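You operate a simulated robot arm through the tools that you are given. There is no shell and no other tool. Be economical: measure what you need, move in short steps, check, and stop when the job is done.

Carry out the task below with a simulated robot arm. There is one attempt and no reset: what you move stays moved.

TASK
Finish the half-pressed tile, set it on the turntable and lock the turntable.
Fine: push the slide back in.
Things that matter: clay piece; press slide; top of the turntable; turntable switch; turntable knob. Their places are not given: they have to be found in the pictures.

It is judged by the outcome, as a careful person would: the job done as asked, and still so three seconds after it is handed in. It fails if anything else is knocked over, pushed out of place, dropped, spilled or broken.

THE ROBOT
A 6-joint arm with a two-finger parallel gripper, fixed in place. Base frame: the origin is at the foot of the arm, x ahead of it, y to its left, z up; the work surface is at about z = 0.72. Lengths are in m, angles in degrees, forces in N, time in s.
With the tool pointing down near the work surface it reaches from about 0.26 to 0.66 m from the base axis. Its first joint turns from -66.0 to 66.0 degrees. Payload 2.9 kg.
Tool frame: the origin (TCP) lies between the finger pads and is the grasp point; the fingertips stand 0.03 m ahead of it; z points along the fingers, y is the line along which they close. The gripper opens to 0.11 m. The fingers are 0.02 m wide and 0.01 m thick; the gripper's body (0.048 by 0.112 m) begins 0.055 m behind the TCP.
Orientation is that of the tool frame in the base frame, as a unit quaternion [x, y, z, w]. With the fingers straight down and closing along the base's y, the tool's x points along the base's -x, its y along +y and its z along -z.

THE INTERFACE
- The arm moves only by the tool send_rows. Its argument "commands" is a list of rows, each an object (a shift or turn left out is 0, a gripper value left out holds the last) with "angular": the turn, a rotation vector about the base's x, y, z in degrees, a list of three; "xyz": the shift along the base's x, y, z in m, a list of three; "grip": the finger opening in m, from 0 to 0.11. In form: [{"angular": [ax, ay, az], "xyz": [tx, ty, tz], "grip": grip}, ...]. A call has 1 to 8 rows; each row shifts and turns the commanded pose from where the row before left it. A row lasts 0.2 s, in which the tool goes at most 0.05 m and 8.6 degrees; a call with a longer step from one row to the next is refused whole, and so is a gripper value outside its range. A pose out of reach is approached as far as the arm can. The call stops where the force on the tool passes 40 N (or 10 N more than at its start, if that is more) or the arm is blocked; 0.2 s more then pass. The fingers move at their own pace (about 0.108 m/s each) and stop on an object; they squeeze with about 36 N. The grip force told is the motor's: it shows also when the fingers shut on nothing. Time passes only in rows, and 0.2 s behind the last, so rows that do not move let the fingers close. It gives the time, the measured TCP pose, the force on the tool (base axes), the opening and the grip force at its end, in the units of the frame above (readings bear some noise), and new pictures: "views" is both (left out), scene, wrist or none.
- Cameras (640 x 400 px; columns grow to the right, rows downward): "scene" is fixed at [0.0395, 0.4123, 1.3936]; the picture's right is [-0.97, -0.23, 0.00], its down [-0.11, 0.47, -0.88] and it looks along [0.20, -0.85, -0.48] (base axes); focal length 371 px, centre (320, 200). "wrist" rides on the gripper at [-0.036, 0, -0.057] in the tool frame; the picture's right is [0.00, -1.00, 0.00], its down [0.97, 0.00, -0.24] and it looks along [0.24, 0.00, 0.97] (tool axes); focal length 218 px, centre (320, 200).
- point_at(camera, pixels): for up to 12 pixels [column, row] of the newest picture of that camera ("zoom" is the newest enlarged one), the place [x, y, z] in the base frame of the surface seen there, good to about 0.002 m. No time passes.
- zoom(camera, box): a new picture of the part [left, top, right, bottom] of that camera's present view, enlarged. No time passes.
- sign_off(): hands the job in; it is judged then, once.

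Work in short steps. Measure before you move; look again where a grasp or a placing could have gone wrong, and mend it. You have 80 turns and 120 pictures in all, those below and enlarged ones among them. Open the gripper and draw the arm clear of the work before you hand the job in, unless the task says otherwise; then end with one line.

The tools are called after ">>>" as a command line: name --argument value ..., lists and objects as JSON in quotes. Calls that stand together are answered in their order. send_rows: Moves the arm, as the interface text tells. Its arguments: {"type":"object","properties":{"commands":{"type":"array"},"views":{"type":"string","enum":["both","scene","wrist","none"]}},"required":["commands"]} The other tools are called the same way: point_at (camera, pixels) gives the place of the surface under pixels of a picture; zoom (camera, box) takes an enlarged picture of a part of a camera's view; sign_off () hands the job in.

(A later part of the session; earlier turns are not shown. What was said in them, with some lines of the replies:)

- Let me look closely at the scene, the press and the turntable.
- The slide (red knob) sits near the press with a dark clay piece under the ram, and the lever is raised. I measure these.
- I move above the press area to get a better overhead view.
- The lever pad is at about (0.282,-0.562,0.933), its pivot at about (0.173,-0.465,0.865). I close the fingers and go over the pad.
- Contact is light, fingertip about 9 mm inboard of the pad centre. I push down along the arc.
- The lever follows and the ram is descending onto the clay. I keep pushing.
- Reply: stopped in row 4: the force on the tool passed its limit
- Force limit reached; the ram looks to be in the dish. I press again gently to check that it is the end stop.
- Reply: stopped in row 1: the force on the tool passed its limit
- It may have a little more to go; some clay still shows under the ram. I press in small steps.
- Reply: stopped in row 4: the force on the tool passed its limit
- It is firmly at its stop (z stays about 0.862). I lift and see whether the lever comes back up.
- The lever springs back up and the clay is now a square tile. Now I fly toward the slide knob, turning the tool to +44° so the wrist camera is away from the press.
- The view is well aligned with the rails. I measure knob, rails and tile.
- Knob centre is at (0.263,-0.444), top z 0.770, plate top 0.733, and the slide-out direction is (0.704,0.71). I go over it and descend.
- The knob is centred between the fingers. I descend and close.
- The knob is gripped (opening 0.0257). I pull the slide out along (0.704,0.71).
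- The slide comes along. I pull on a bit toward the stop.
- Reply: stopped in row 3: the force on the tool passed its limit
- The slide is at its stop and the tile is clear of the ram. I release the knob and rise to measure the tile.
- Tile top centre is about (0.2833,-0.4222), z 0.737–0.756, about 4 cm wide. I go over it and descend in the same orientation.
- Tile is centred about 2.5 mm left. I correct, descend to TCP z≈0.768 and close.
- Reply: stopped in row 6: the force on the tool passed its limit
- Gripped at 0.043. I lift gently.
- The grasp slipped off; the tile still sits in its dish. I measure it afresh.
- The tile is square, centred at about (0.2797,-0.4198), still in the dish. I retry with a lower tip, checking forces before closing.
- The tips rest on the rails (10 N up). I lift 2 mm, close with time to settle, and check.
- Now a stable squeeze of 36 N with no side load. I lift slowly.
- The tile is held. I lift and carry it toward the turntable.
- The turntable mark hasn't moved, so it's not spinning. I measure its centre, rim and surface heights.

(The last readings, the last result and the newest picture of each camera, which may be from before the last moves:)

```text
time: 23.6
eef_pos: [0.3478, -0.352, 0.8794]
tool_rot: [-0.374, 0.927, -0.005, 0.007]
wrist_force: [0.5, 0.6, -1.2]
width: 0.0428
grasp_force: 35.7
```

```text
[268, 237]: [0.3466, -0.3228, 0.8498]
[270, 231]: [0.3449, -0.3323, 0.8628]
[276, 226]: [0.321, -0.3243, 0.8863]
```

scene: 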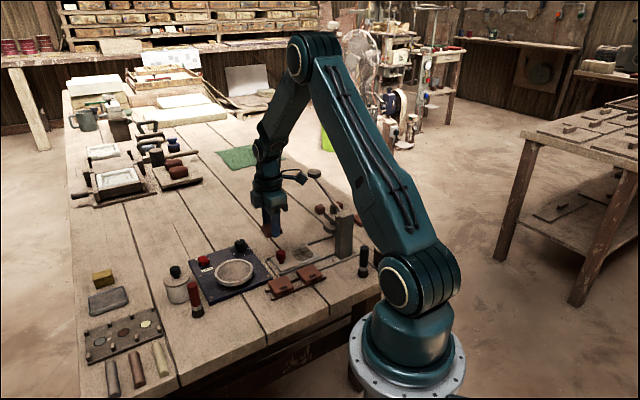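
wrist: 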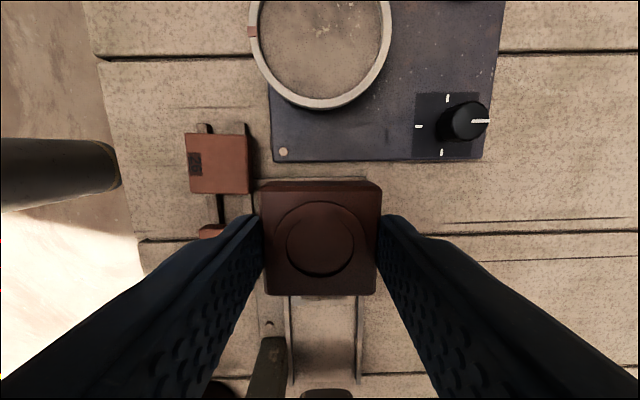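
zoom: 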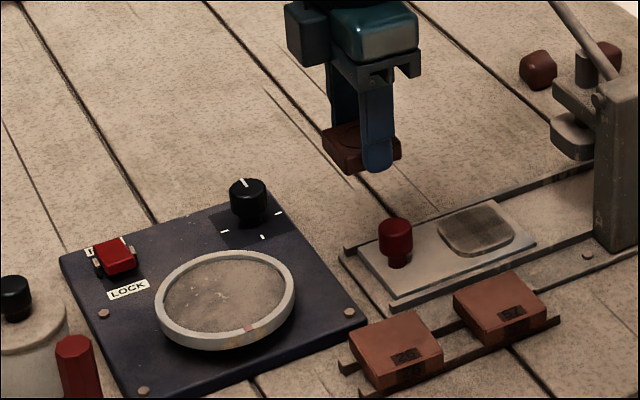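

Turntable centre (0.431,-0.275), surface 0.762. I carry the tile over it and lower to just above.

>>> send_rows --commands '[{"xyz": [0.027, 0.025, 0]}, {"xyz": [0.027, 0.025, 0]}, {"xyz": [0.027, 0.025, 0]}, {}, {"xyz": [0, 0, -0.03]}, {"xyz": [0, 0, -0.03]}, {"xyz": [0, 0, -0.01]}, {}]' --views "both"

>>> zoom --camera "scene" --box '[180, 210, 300, 300]'

```text
time: 25.4
eef_pos: [0.4299, -0.2798, 0.8081]
tool_rot: [-0.376, 0.927, -0.005, 0.006]
wrist_force: [-0.4, -0.9, -0.4]
width: 0.043
grasp_force: 36.0
```

scene: 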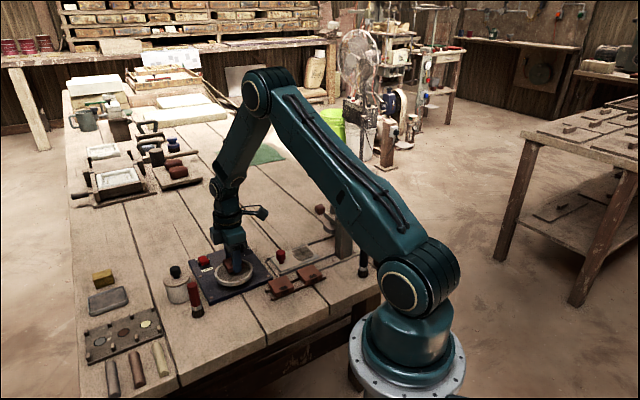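
wrist: 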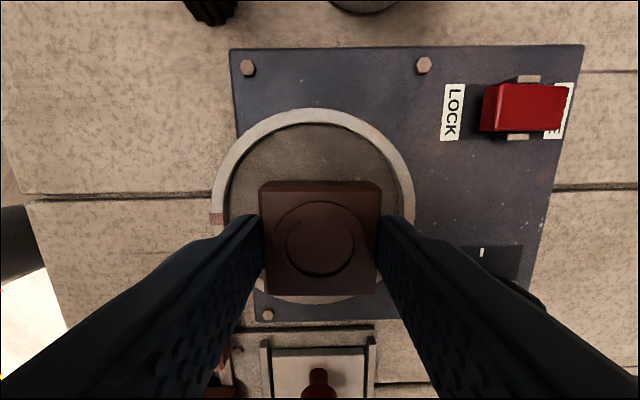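

```text
4.44 times, centred on (240, 255) of scene
```

zoom: 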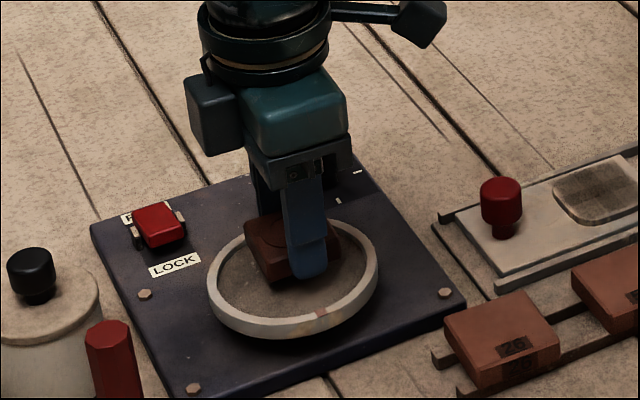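

Slightly toward the press side; I shift (0.0015,0.0045), then lower to contact.

>>> send_rows --commands '[{"xyz": [0.0015, 0.0045, 0]}, {"xyz": [0, 0, -0.004]}, {"xyz": [0, 0, -0.003]}, {"xyz": [0, 0, -0.002]}, {}]' --views "wrist"

>>> zoom --camera "scene" --box '[200, 230, 280, 295]'

```text
time: 26.6
eef_pos: [0.4315, -0.2754, 0.7997]
tool_rot: [-0.376, 0.926, -0.005, 0.008]
wrist_force: [-0.3, -0.2, 0.0]
width: 0.0431
grasp_force: 35.9
```

wrist: 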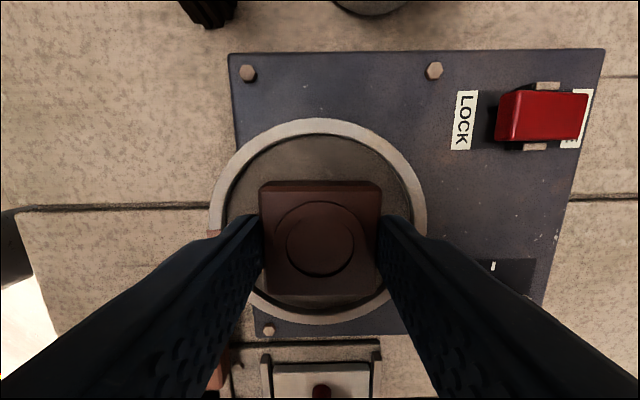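

```text
6.15 times, centred on (240, 262) of scene
```

zoom: 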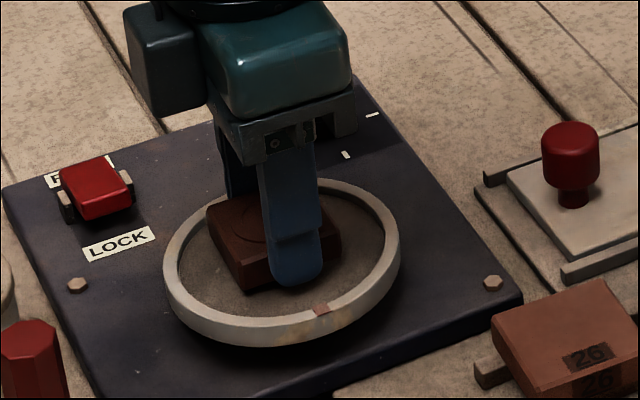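

No contact yet; I lower in small steps.

>>> send_rows --commands '[{"xyz": [0, 0, -0.002]}, {"xyz": [0, 0, -0.001]}, {"xyz": [0, 0, -0.001]}, {}]' --views "none"

```text
time: 27.6
eef_pos: [0.4331, -0.2735, 0.796]
tool_rot: [-0.376, 0.927, -0.005, 0.006]
wrist_force: [-0.2, 0.5, -0.2]
width: 0.0429
grasp_force: 35.8
```

>>> send_rows --commands '[{"xyz": [0, 0, -0.001]}, {"xyz": [0, 0, -0.001]}, {"xyz": [0, 0, -0.001]}]' --views "none"

>>> zoom --camera "scene" --box '[215, 245, 265, 290]'

```text
time: 28.4
eef_pos: [0.4328, -0.2735, 0.7945]
tool_rot: [-0.376, 0.927, -0.005, 0.008]
wrist_force: [-5.2, 4.5, 19.4]
width: 0.0431
grasp_force: 35.7
```

```text
8.89 times, centred on (240, 268) of scene
```

zoom: 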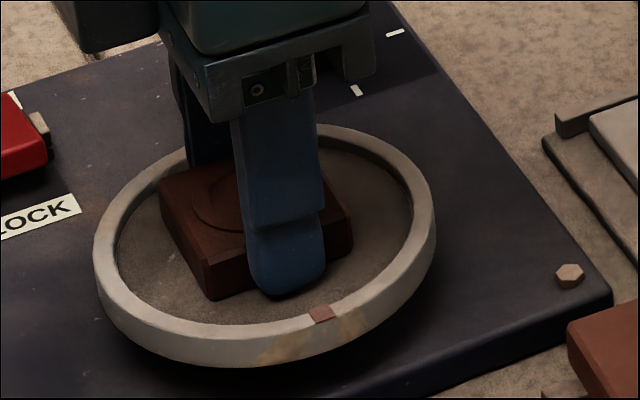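

Contact made (19 N). I ease 1 mm up, open slightly, and rise.

>>> send_rows --commands '[{"xyz": [0, 0, 0.001]}, {"grip": 0.054}, {}, {"xyz": [0, 0, 0.02]}, {"xyz": [0, 0, 0.04]}, {"xyz": [0, 0, 0.04]}, {}]' --views "both"

>>> zoom --camera "scene" --box '[180, 220, 300, 300]'

>>> zoom --camera "wrist" --box '[380, 80, 560, 260]'

```text
time: 30.0
eef_pos: [0.4337, -0.2739, 0.8937]
tool_rot: [-0.375, 0.927, -0.005, 0.008]
wrist_force: [-0.2, 0.4, 0.4]
width: 0.0541
grasp_force: 0.1
```

scene: 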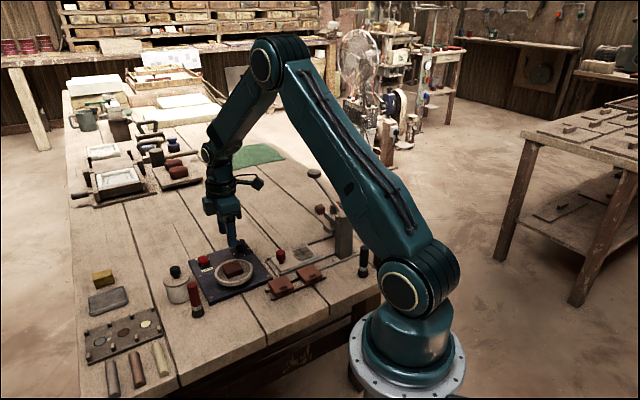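
wrist: 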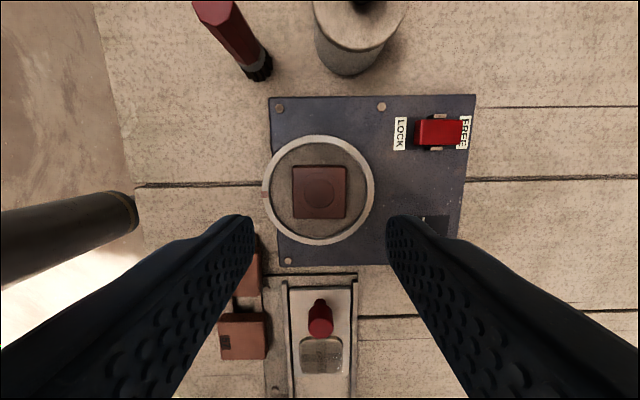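

```text
5.00 times, centred on (240, 260) of scene
```

zoom: 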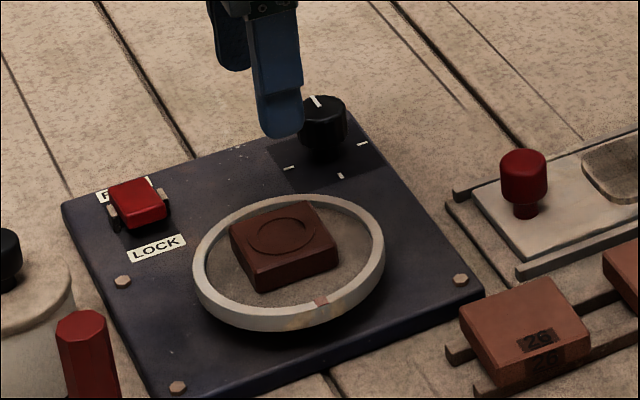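

```text
2.22 times, centred on (470, 170) of wrist
```

zoom: 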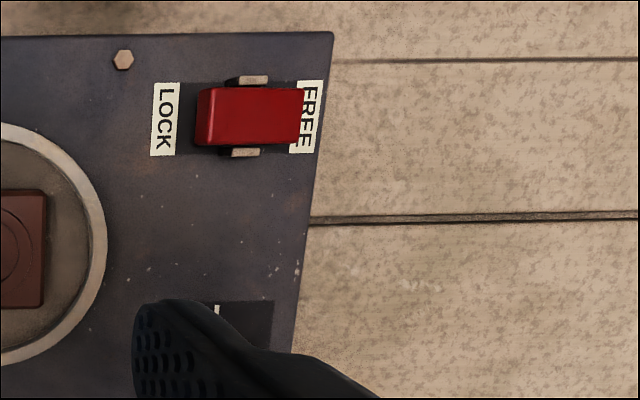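

The tile sits well on the turntable. The switch is a rocker between LOCK and FREE; I measure its shape, and the slide knob.

>>> point_at --camera "wrist" --pixels '[[416, 132], [420, 132], [428, 132], [436, 132], [444, 132], [452, 132], [460, 132], [463, 132], [438, 121], [438, 143], [400, 132], [440, 180]]'

>>> zoom --camera "scene" --box '[185, 245, 225, 280]'

>>> zoom --camera "wrist" --box '[390, 100, 490, 165]'

```text
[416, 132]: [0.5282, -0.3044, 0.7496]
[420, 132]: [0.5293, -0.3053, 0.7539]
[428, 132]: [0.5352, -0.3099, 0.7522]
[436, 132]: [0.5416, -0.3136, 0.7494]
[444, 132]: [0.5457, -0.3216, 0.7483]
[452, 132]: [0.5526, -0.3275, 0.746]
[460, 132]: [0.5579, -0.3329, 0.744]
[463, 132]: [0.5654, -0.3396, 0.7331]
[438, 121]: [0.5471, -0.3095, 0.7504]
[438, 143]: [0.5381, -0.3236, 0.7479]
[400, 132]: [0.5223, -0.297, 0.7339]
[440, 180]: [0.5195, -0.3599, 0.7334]
```

```text
11.43 times, centred on (205, 262) of scene
```

zoom: 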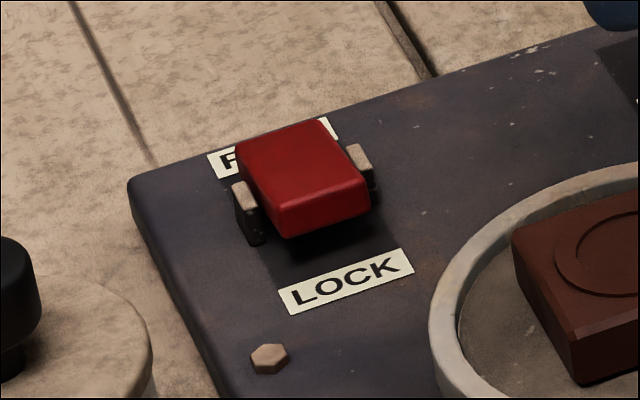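

```text
6.15 times, centred on (440, 132) of wrist
```

zoom: 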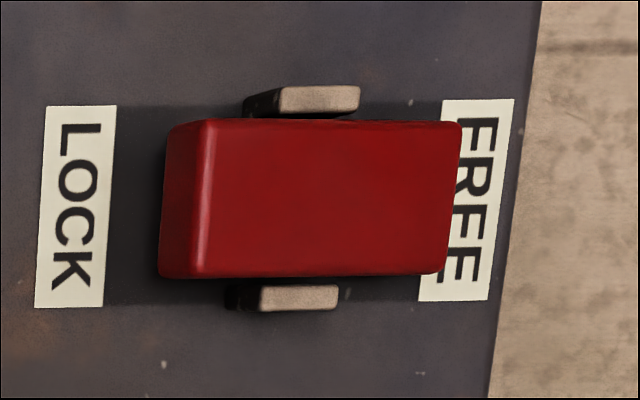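

LOCK end is up (0.754), FREE end down (0.744), so I need to press the LOCK end at about (0.530,-0.306). I check the pot's location first for clearance.

>>> point_at --camera "scene" --pixels '[[175, 268], [175, 272], [186, 282], [193, 284]]'

>>> send_rows --commands '[{"xyz": [0.032, -0.01, 0], "grip": 0.0}, {"xyz": [0.032, -0.01, 0]}, {"xyz": [0.0325, -0.012, 0]}, {}]' --views "both"

```text
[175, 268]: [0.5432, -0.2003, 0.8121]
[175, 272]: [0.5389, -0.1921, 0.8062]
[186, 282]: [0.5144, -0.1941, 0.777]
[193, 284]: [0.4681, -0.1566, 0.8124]
```

```text
time: 31.0
eef_pos: [0.5319, -0.3056, 0.8967]
tool_rot: [-0.374, 0.927, -0.005, 0.007]
wrist_force: [-0.3, 1.4, -0.6]
width: 0.0
grasp_force: 35.9
```

scene: 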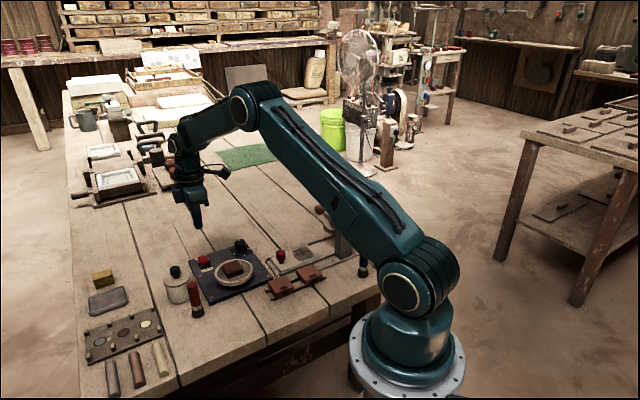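
wrist: 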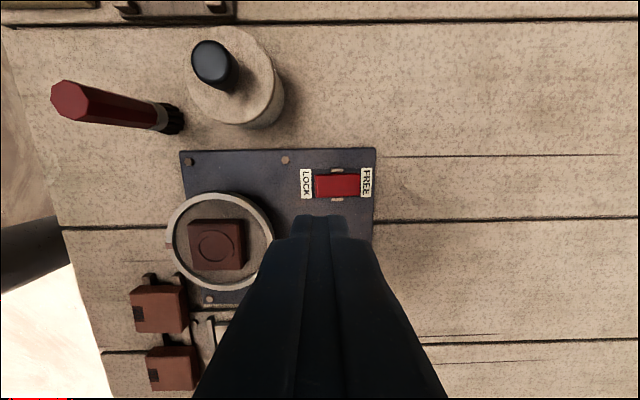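

Pot is clear. I descend to just above the rocker.

>>> send_rows --commands '[{"xyz": [-0.001, 0.0, -0.04]}, {"xyz": [0, 0, -0.04]}, {"xyz": [0, 0, -0.024]}, {}]' --views "wrist"

>>> zoom --camera "scene" --box '[170, 220, 250, 290]'

```text
time: 32.0
eef_pos: [0.5301, -0.3058, 0.7919]
tool_rot: [-0.375, 0.927, -0.005, 0.007]
wrist_force: [-0.2, 0.2, 0.3]
width: 0.0
grasp_force: 35.4
```

wrist: 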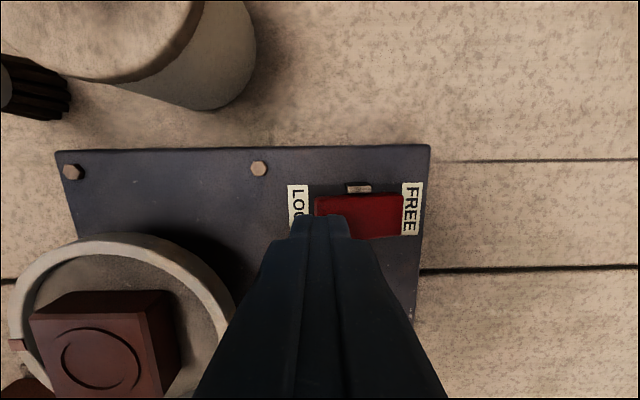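

```text
5.71 times, centred on (210, 255) of scene
```

zoom: 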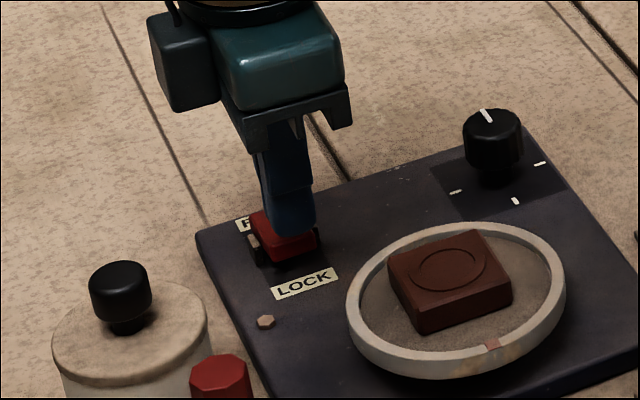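

Alignment good apart from ~3 mm; I correct and press down.

>>> send_rows --commands '[{"xyz": [0.002, 0.002, -0.004]}, {"xyz": [0, 0, -0.004]}, {"xyz": [0, 0, -0.004]}, {"xyz": [0, 0, -0.004]}, {"xyz": [0, 0, -0.003]}]' --views "wrist"

>>> zoom --camera "scene" --box '[170, 220, 250, 290]'

```text
time: 33.1
eef_pos: [0.5308, -0.3049, 0.778]
tool_rot: [-0.376, 0.927, -0.004, 0.007]
wrist_force: [-8.0, 4.5, 10.0]
width: 0.0
grasp_force: 35.6
stopped in row 5: the force on the tool passed its limit (the readings are from after the stop); the commanded pose is now the measured one
```

wrist: 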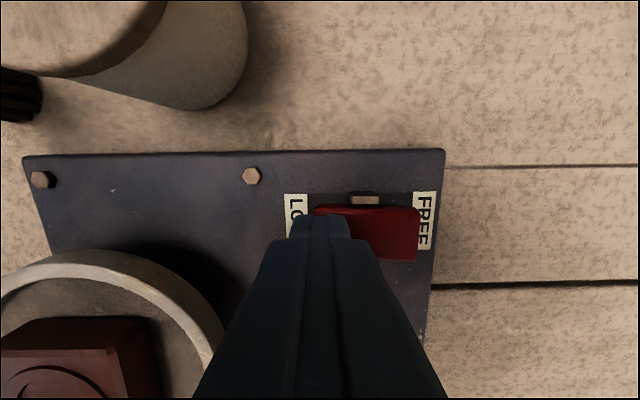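

```text
5.71 times, centred on (210, 255) of scene
```

zoom: 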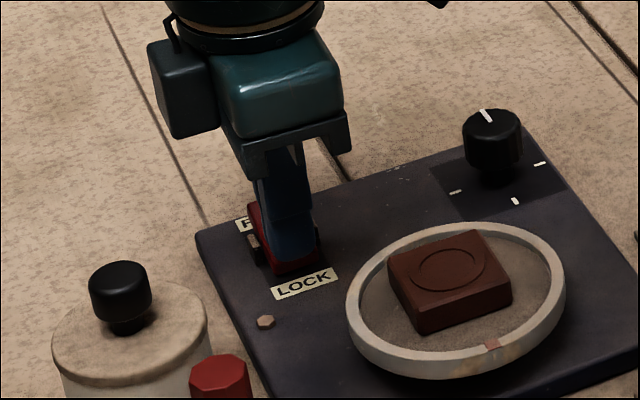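

The rocker looks flipped. I lift off and inspect.

>>> send_rows --commands '[{"xyz": [0, 0, 0.03]}, {"xyz": [0, 0, 0.04]}, {"xyz": [-0.03, 0.02, 0.03]}, {}]' --views "wrist"

>>> zoom --camera "scene" --box '[185, 245, 225, 280]'

>>> point_at --camera "zoom" --pixels '[[320, 215], [310, 190], [300, 165], [290, 140]]'

```text
time: 34.1
eef_pos: [0.5038, -0.2835, 0.8797]
tool_rot: [-0.376, 0.927, -0.005, 0.006]
wrist_force: [-0.6, 0.0, -0.3]
width: 0.0
grasp_force: 36.0
```

wrist: 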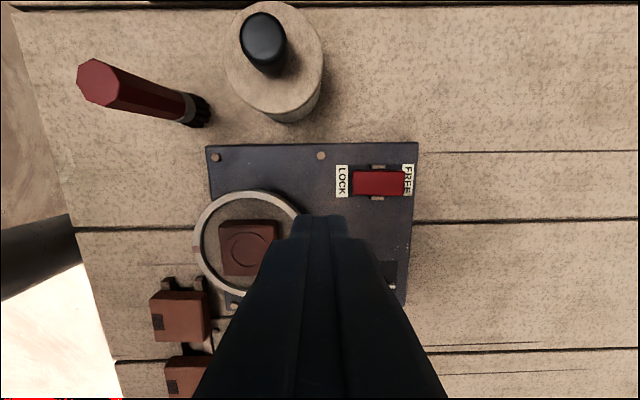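

```text
11.43 times, centred on (205, 262) of scene
```

zoom: 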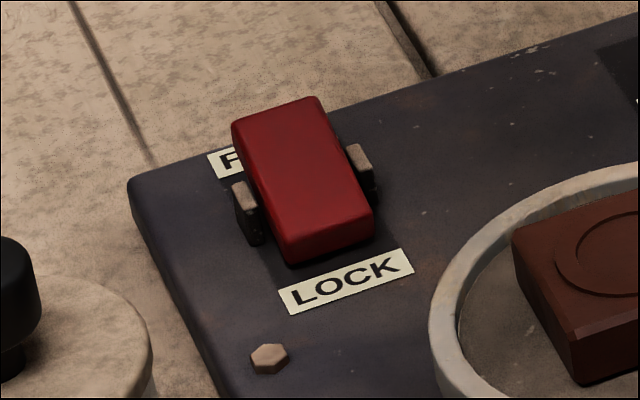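

```text
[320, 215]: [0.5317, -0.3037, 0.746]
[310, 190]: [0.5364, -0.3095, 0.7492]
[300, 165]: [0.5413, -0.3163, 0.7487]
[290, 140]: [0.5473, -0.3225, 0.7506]
```

LOCK end is now down: locked. Next I return above the slide knob to push it in.

>>> send_rows --commands '[{"xyz": [-0.034, -0.018, 0], "grip": 0.05}, {"xyz": [-0.034, -0.018, 0]}, {"xyz": [-0.034, -0.018, 0]}, {"xyz": [-0.034, -0.018, 0]}, {"xyz": [-0.033, -0.0165, 0]}, {"xyz": [0, 0, -0.03]}, {}]' --views "both"

>>> point_at --camera "wrist" --pixels '[[319, 215], [319, 205]]'

```text
time: 35.7
eef_pos: [0.3307, -0.3749, 0.8474]
tool_rot: [-0.375, 0.927, -0.005, 0.007]
wrist_force: [0.3, 0.2, -1.0]
width: 0.05
grasp_force: 0.1
```

scene: 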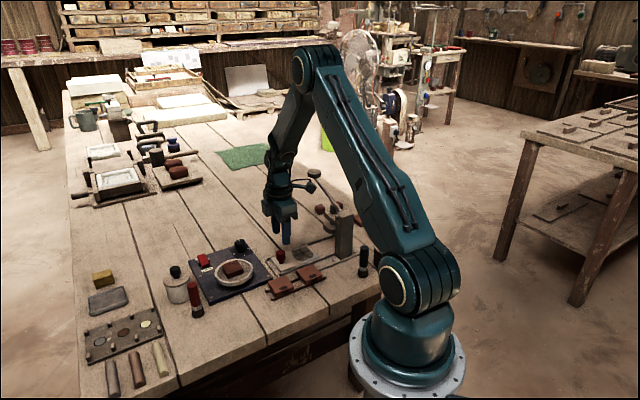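
wrist: 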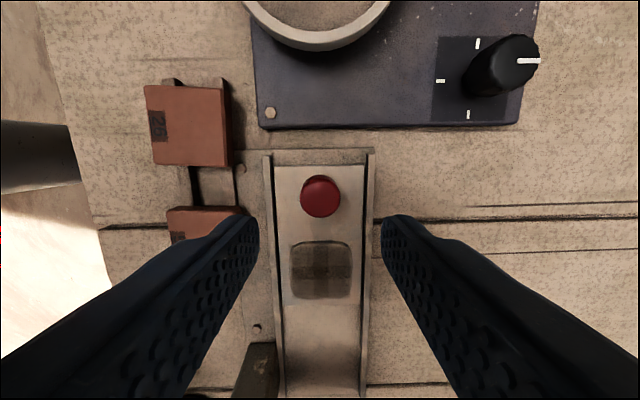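

```text
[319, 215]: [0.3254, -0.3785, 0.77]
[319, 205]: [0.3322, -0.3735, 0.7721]
```

Knob is about 4.5 mm ahead of the TCP. I correct, descend and grip it.

>>> send_rows --commands '[{"xyz": [0.0035, 0.0035, -0.03]}, {"xyz": [0, 0, -0.03]}, {"xyz": [0, 0, -0.014]}, {}, {"grip": 0.0}, {}, {}]' --views "wrist"

```text
time: 37.3
eef_pos: [0.3368, -0.3711, 0.7723]
tool_rot: [-0.376, 0.927, -0.006, 0.006]
wrist_force: [9.4, -9.0, -9.2]
width: 0.0256
grasp_force: 44.4
```

wrist: 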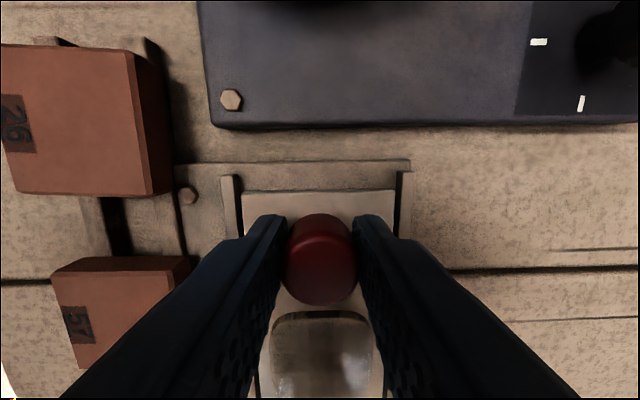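

Gripped. I push the slide in along (−0.704,−0.71), about 0.095 m first.

>>> send_rows --commands '[{"xyz": [-0.0126, -0.0157, -0.001]}, {"xyz": [-0.0141, -0.0142, 0]}, {"xyz": [-0.0141, -0.0142, 0]}, {"xyz": [-0.0141, -0.0142, 0]}, {"xyz": [-0.01, -0.01, 0]}, {}]' --views "both"

```text
time: 38.2
eef_pos: [0.289, -0.4174, 0.7705]
tool_rot: [-0.375, 0.927, -0.004, 0.007]
wrist_force: [-2.4, 0.9, 7.0]
width: 0.0257
grasp_force: 44.8
stopped in row 4: the force on the tool passed its limit (the readings are from after the stop); the commanded pose is now the measured one
```

scene: 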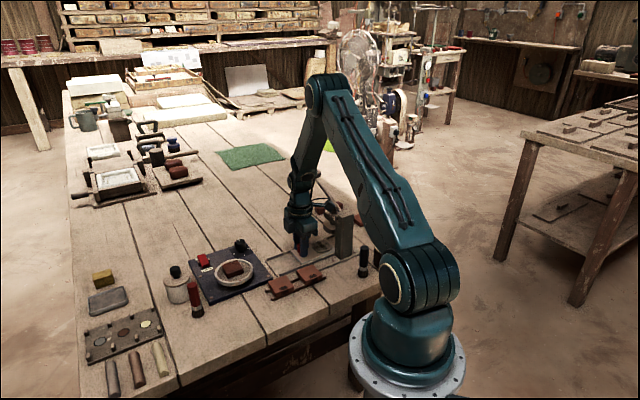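
wrist: 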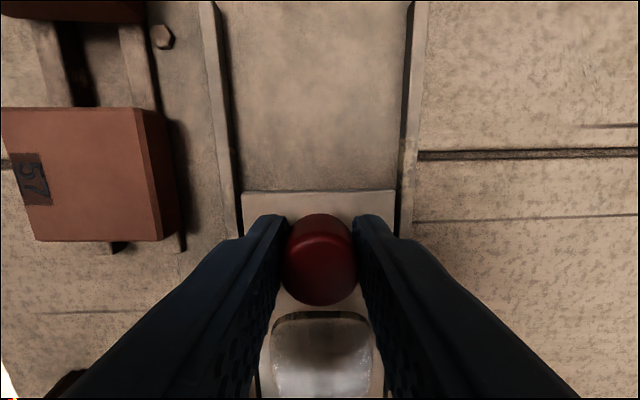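

A force limit part-way (binding). I continue in smaller steps.

>>> send_rows --commands '[{"xyz": [-0.005, -0.005, 0.001]}, {"xyz": [-0.007, -0.007, 0.0]}, {"xyz": [-0.007, -0.007, 0]}, {"xyz": [-0.006, -0.006, 0]}, {}]' --views "wrist"

```text
time: 39.0
eef_pos: [0.2777, -0.4291, 0.7721]
tool_rot: [-0.381, 0.925, -0.003, 0.01]
wrist_force: [3.2, -1.0, -0.6]
width: 0.0258
grasp_force: 44.8
stopped in row 3: the force on the tool passed its limit (the readings are from after the stop); the commanded pose is now the measured one
```

wrist: 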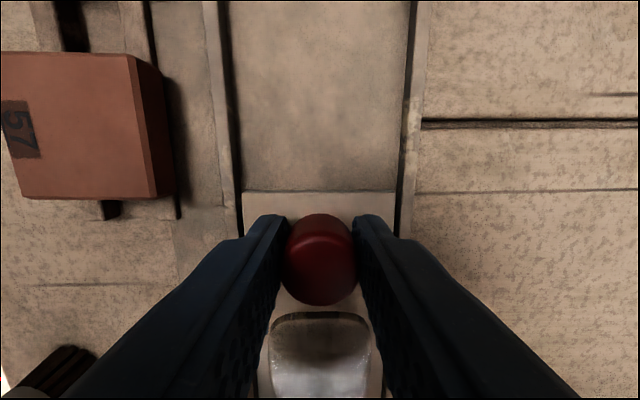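

>>> zoom --camera "scene" --box '[260, 160, 380, 280]'

>>> send_rows --commands '[{"xyz": [-0.003, -0.003, 0.0]}, {"xyz": [-0.003, -0.003, 0.0]}, {"xyz": [-0.003, -0.003, 0]}, {"xyz": [-0.003, -0.003, 0]}, {"xyz": [-0.003, -0.003, 0]}]' --views "none"

```text
3.33 times, centred on (320, 220) of scene
```

zoom: 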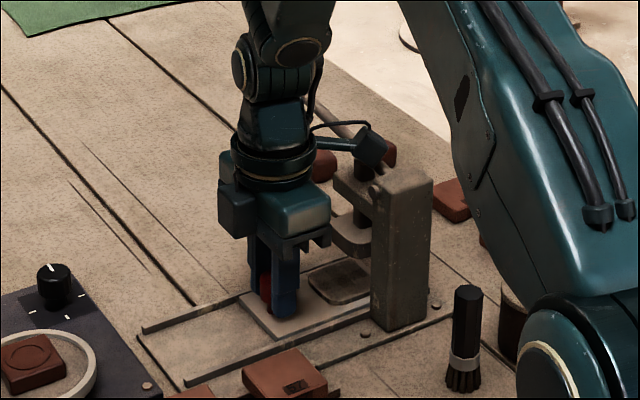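

```text
time: 40.2
eef_pos: [0.2627, -0.4438, 0.7721]
tool_rot: [-0.381, 0.924, -0.003, 0.01]
wrist_force: [1.4, 6.7, 12.7]
width: 0.0258
grasp_force: 44.6
```

It moved to within ~3 mm of the original place. I check clearance of the wrist to the lever and push the last bit.

>>> zoom --camera "scene" --box '[260, 160, 380, 280]'

>>> send_rows --commands '[{"xyz": [-0.002, -0.002, 0.0]}, {"xyz": [-0.002, -0.002, 0.0]}, {"xyz": [-0.002, -0.002, 0.0]}, {}]' --views "wrist"

```text
3.33 times, centred on (320, 220) of scene
```

zoom: 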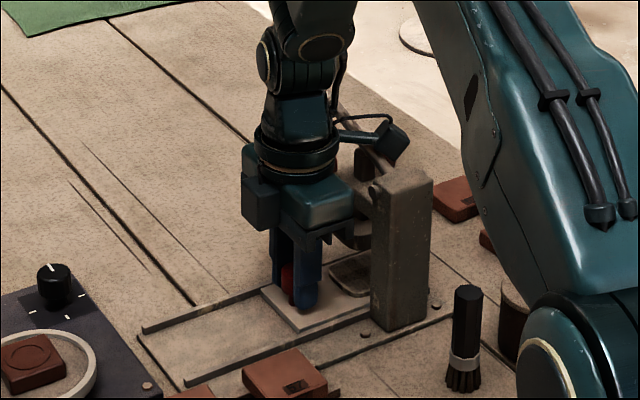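

```text
time: 41.2
eef_pos: [0.2621, -0.4457, 0.7722]
tool_rot: [-0.387, 0.922, -0.001, 0.016]
wrist_force: [24.5, 26.3, 10.0]
width: 0.0258
grasp_force: 44.8
```

wrist: 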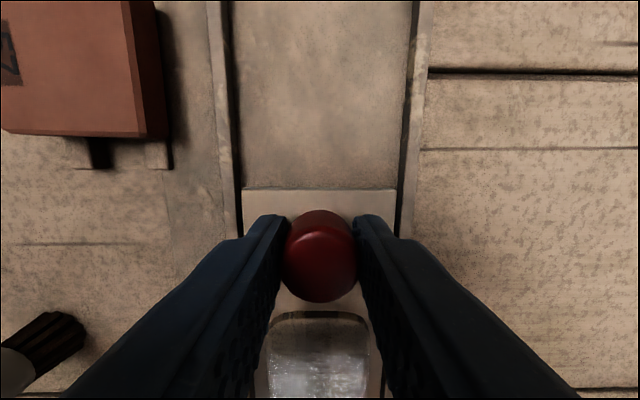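

At the end stop (36 N against the push) and at its original spot. I ease off, release, and rise along a path away from the lever.

>>> send_rows --commands '[{"xyz": [0.003, 0.003, 0]}, {"grip": 0.045}, {}, {"xyz": [0, 0, 0.04]}, {"xyz": [0.01, 0.01, 0.04]}, {"xyz": [0.02, 0.02, 0.04]}, {"xyz": [0.02, 0.02, 0.04]}, {}]' --views "both"

>>> point_at --camera "wrist" --pixels '[[318, 235], [318, 240], [318, 245]]'

>>> zoom --camera "scene" --box '[180, 170, 400, 310]'

```text
time: 43.0
eef_pos: [0.3072, -0.395, 0.9334]
tool_rot: [-0.38, 0.925, -0.003, 0.01]
wrist_force: [-0.5, -0.1, 0.6]
width: 0.0449
grasp_force: 0.1
```

scene: 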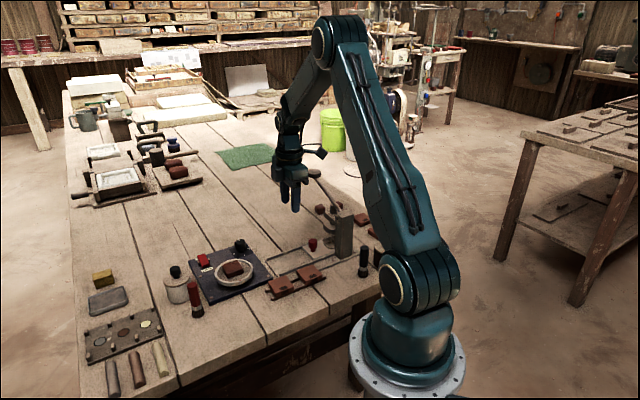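
wrist: 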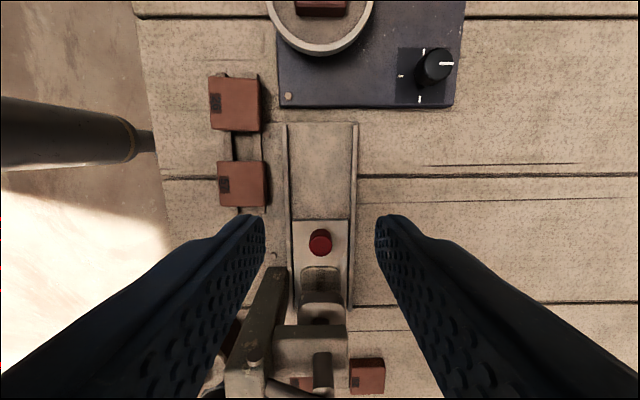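

```text
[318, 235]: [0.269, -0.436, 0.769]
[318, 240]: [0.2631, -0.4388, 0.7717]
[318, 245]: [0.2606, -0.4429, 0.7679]
```

```text
2.86 times, centred on (290, 240) of scene
```

zoom: 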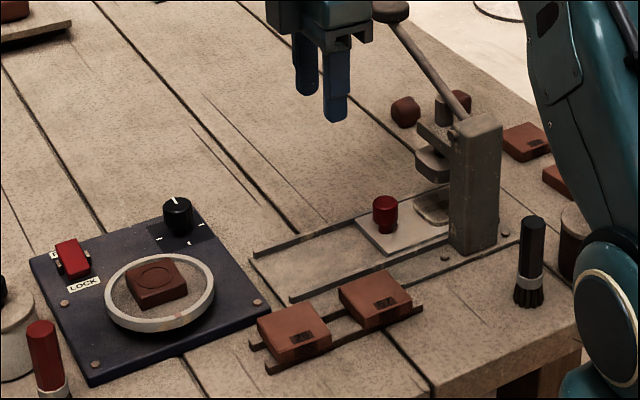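

The ease-off with closed fingers may have dragged the slide out 2–3 mm. I compare with the initial close-up.

>>> zoom --camera "scene" --box '[300, 195, 360, 270]'

```text
5.33 times, centred on (330, 232) of scene
```

zoom: 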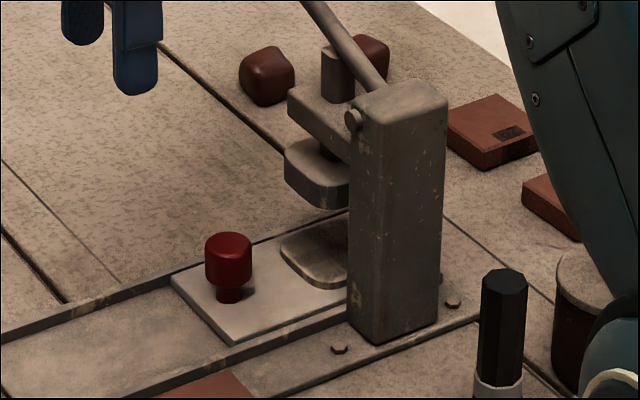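

The slide is exactly where it started (knob at (228,260) in both close-ups). I draw the arm up and clear.

>>> send_rows --commands '[{"xyz": [0, 0.01, 0.045], "grip": 0.11}, {"xyz": [0, 0.02, 0.045]}, {"xyz": [0, 0.02, 0.045]}, {}]' --views "scene"

>>> zoom --camera "scene" --box '[150, 190, 400, 320]'

```text
time: 44.0
eef_pos: [0.3091, -0.3474, 1.0659]
tool_rot: [-0.38, 0.925, -0.002, 0.011]
wrist_force: [0.4, 0.2, 0.0]
width: 0.1098
grasp_force: 0.1
```

scene: 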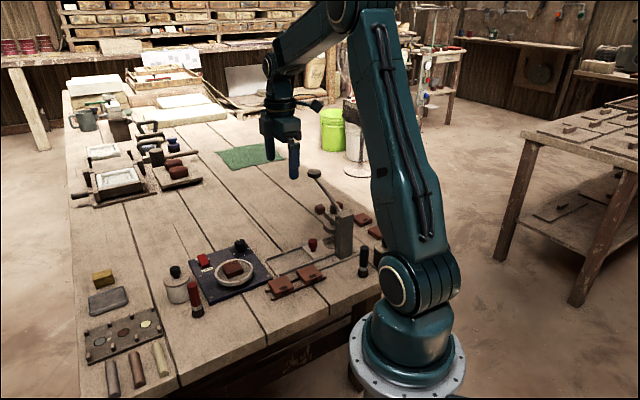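

```text
2.56 times, centred on (275, 255) of scene
```

zoom: 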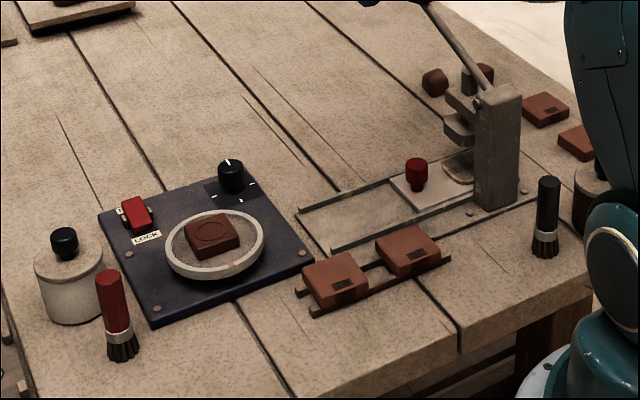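

Everything is in place: tile on the turntable, switch at LOCK, slide in, arm clear.

>>> sign_off

```text
The job is handed in.
```

The tile is fully pressed and sitting on the turntable, the turntable switch is at LOCK, and the slide is pushed back in. I left the turntable knob alone. My first grasp on the tile slipped as I lifted, shifting it slightly in its dish, and the second grasp held. The arm is open and clear of the work.
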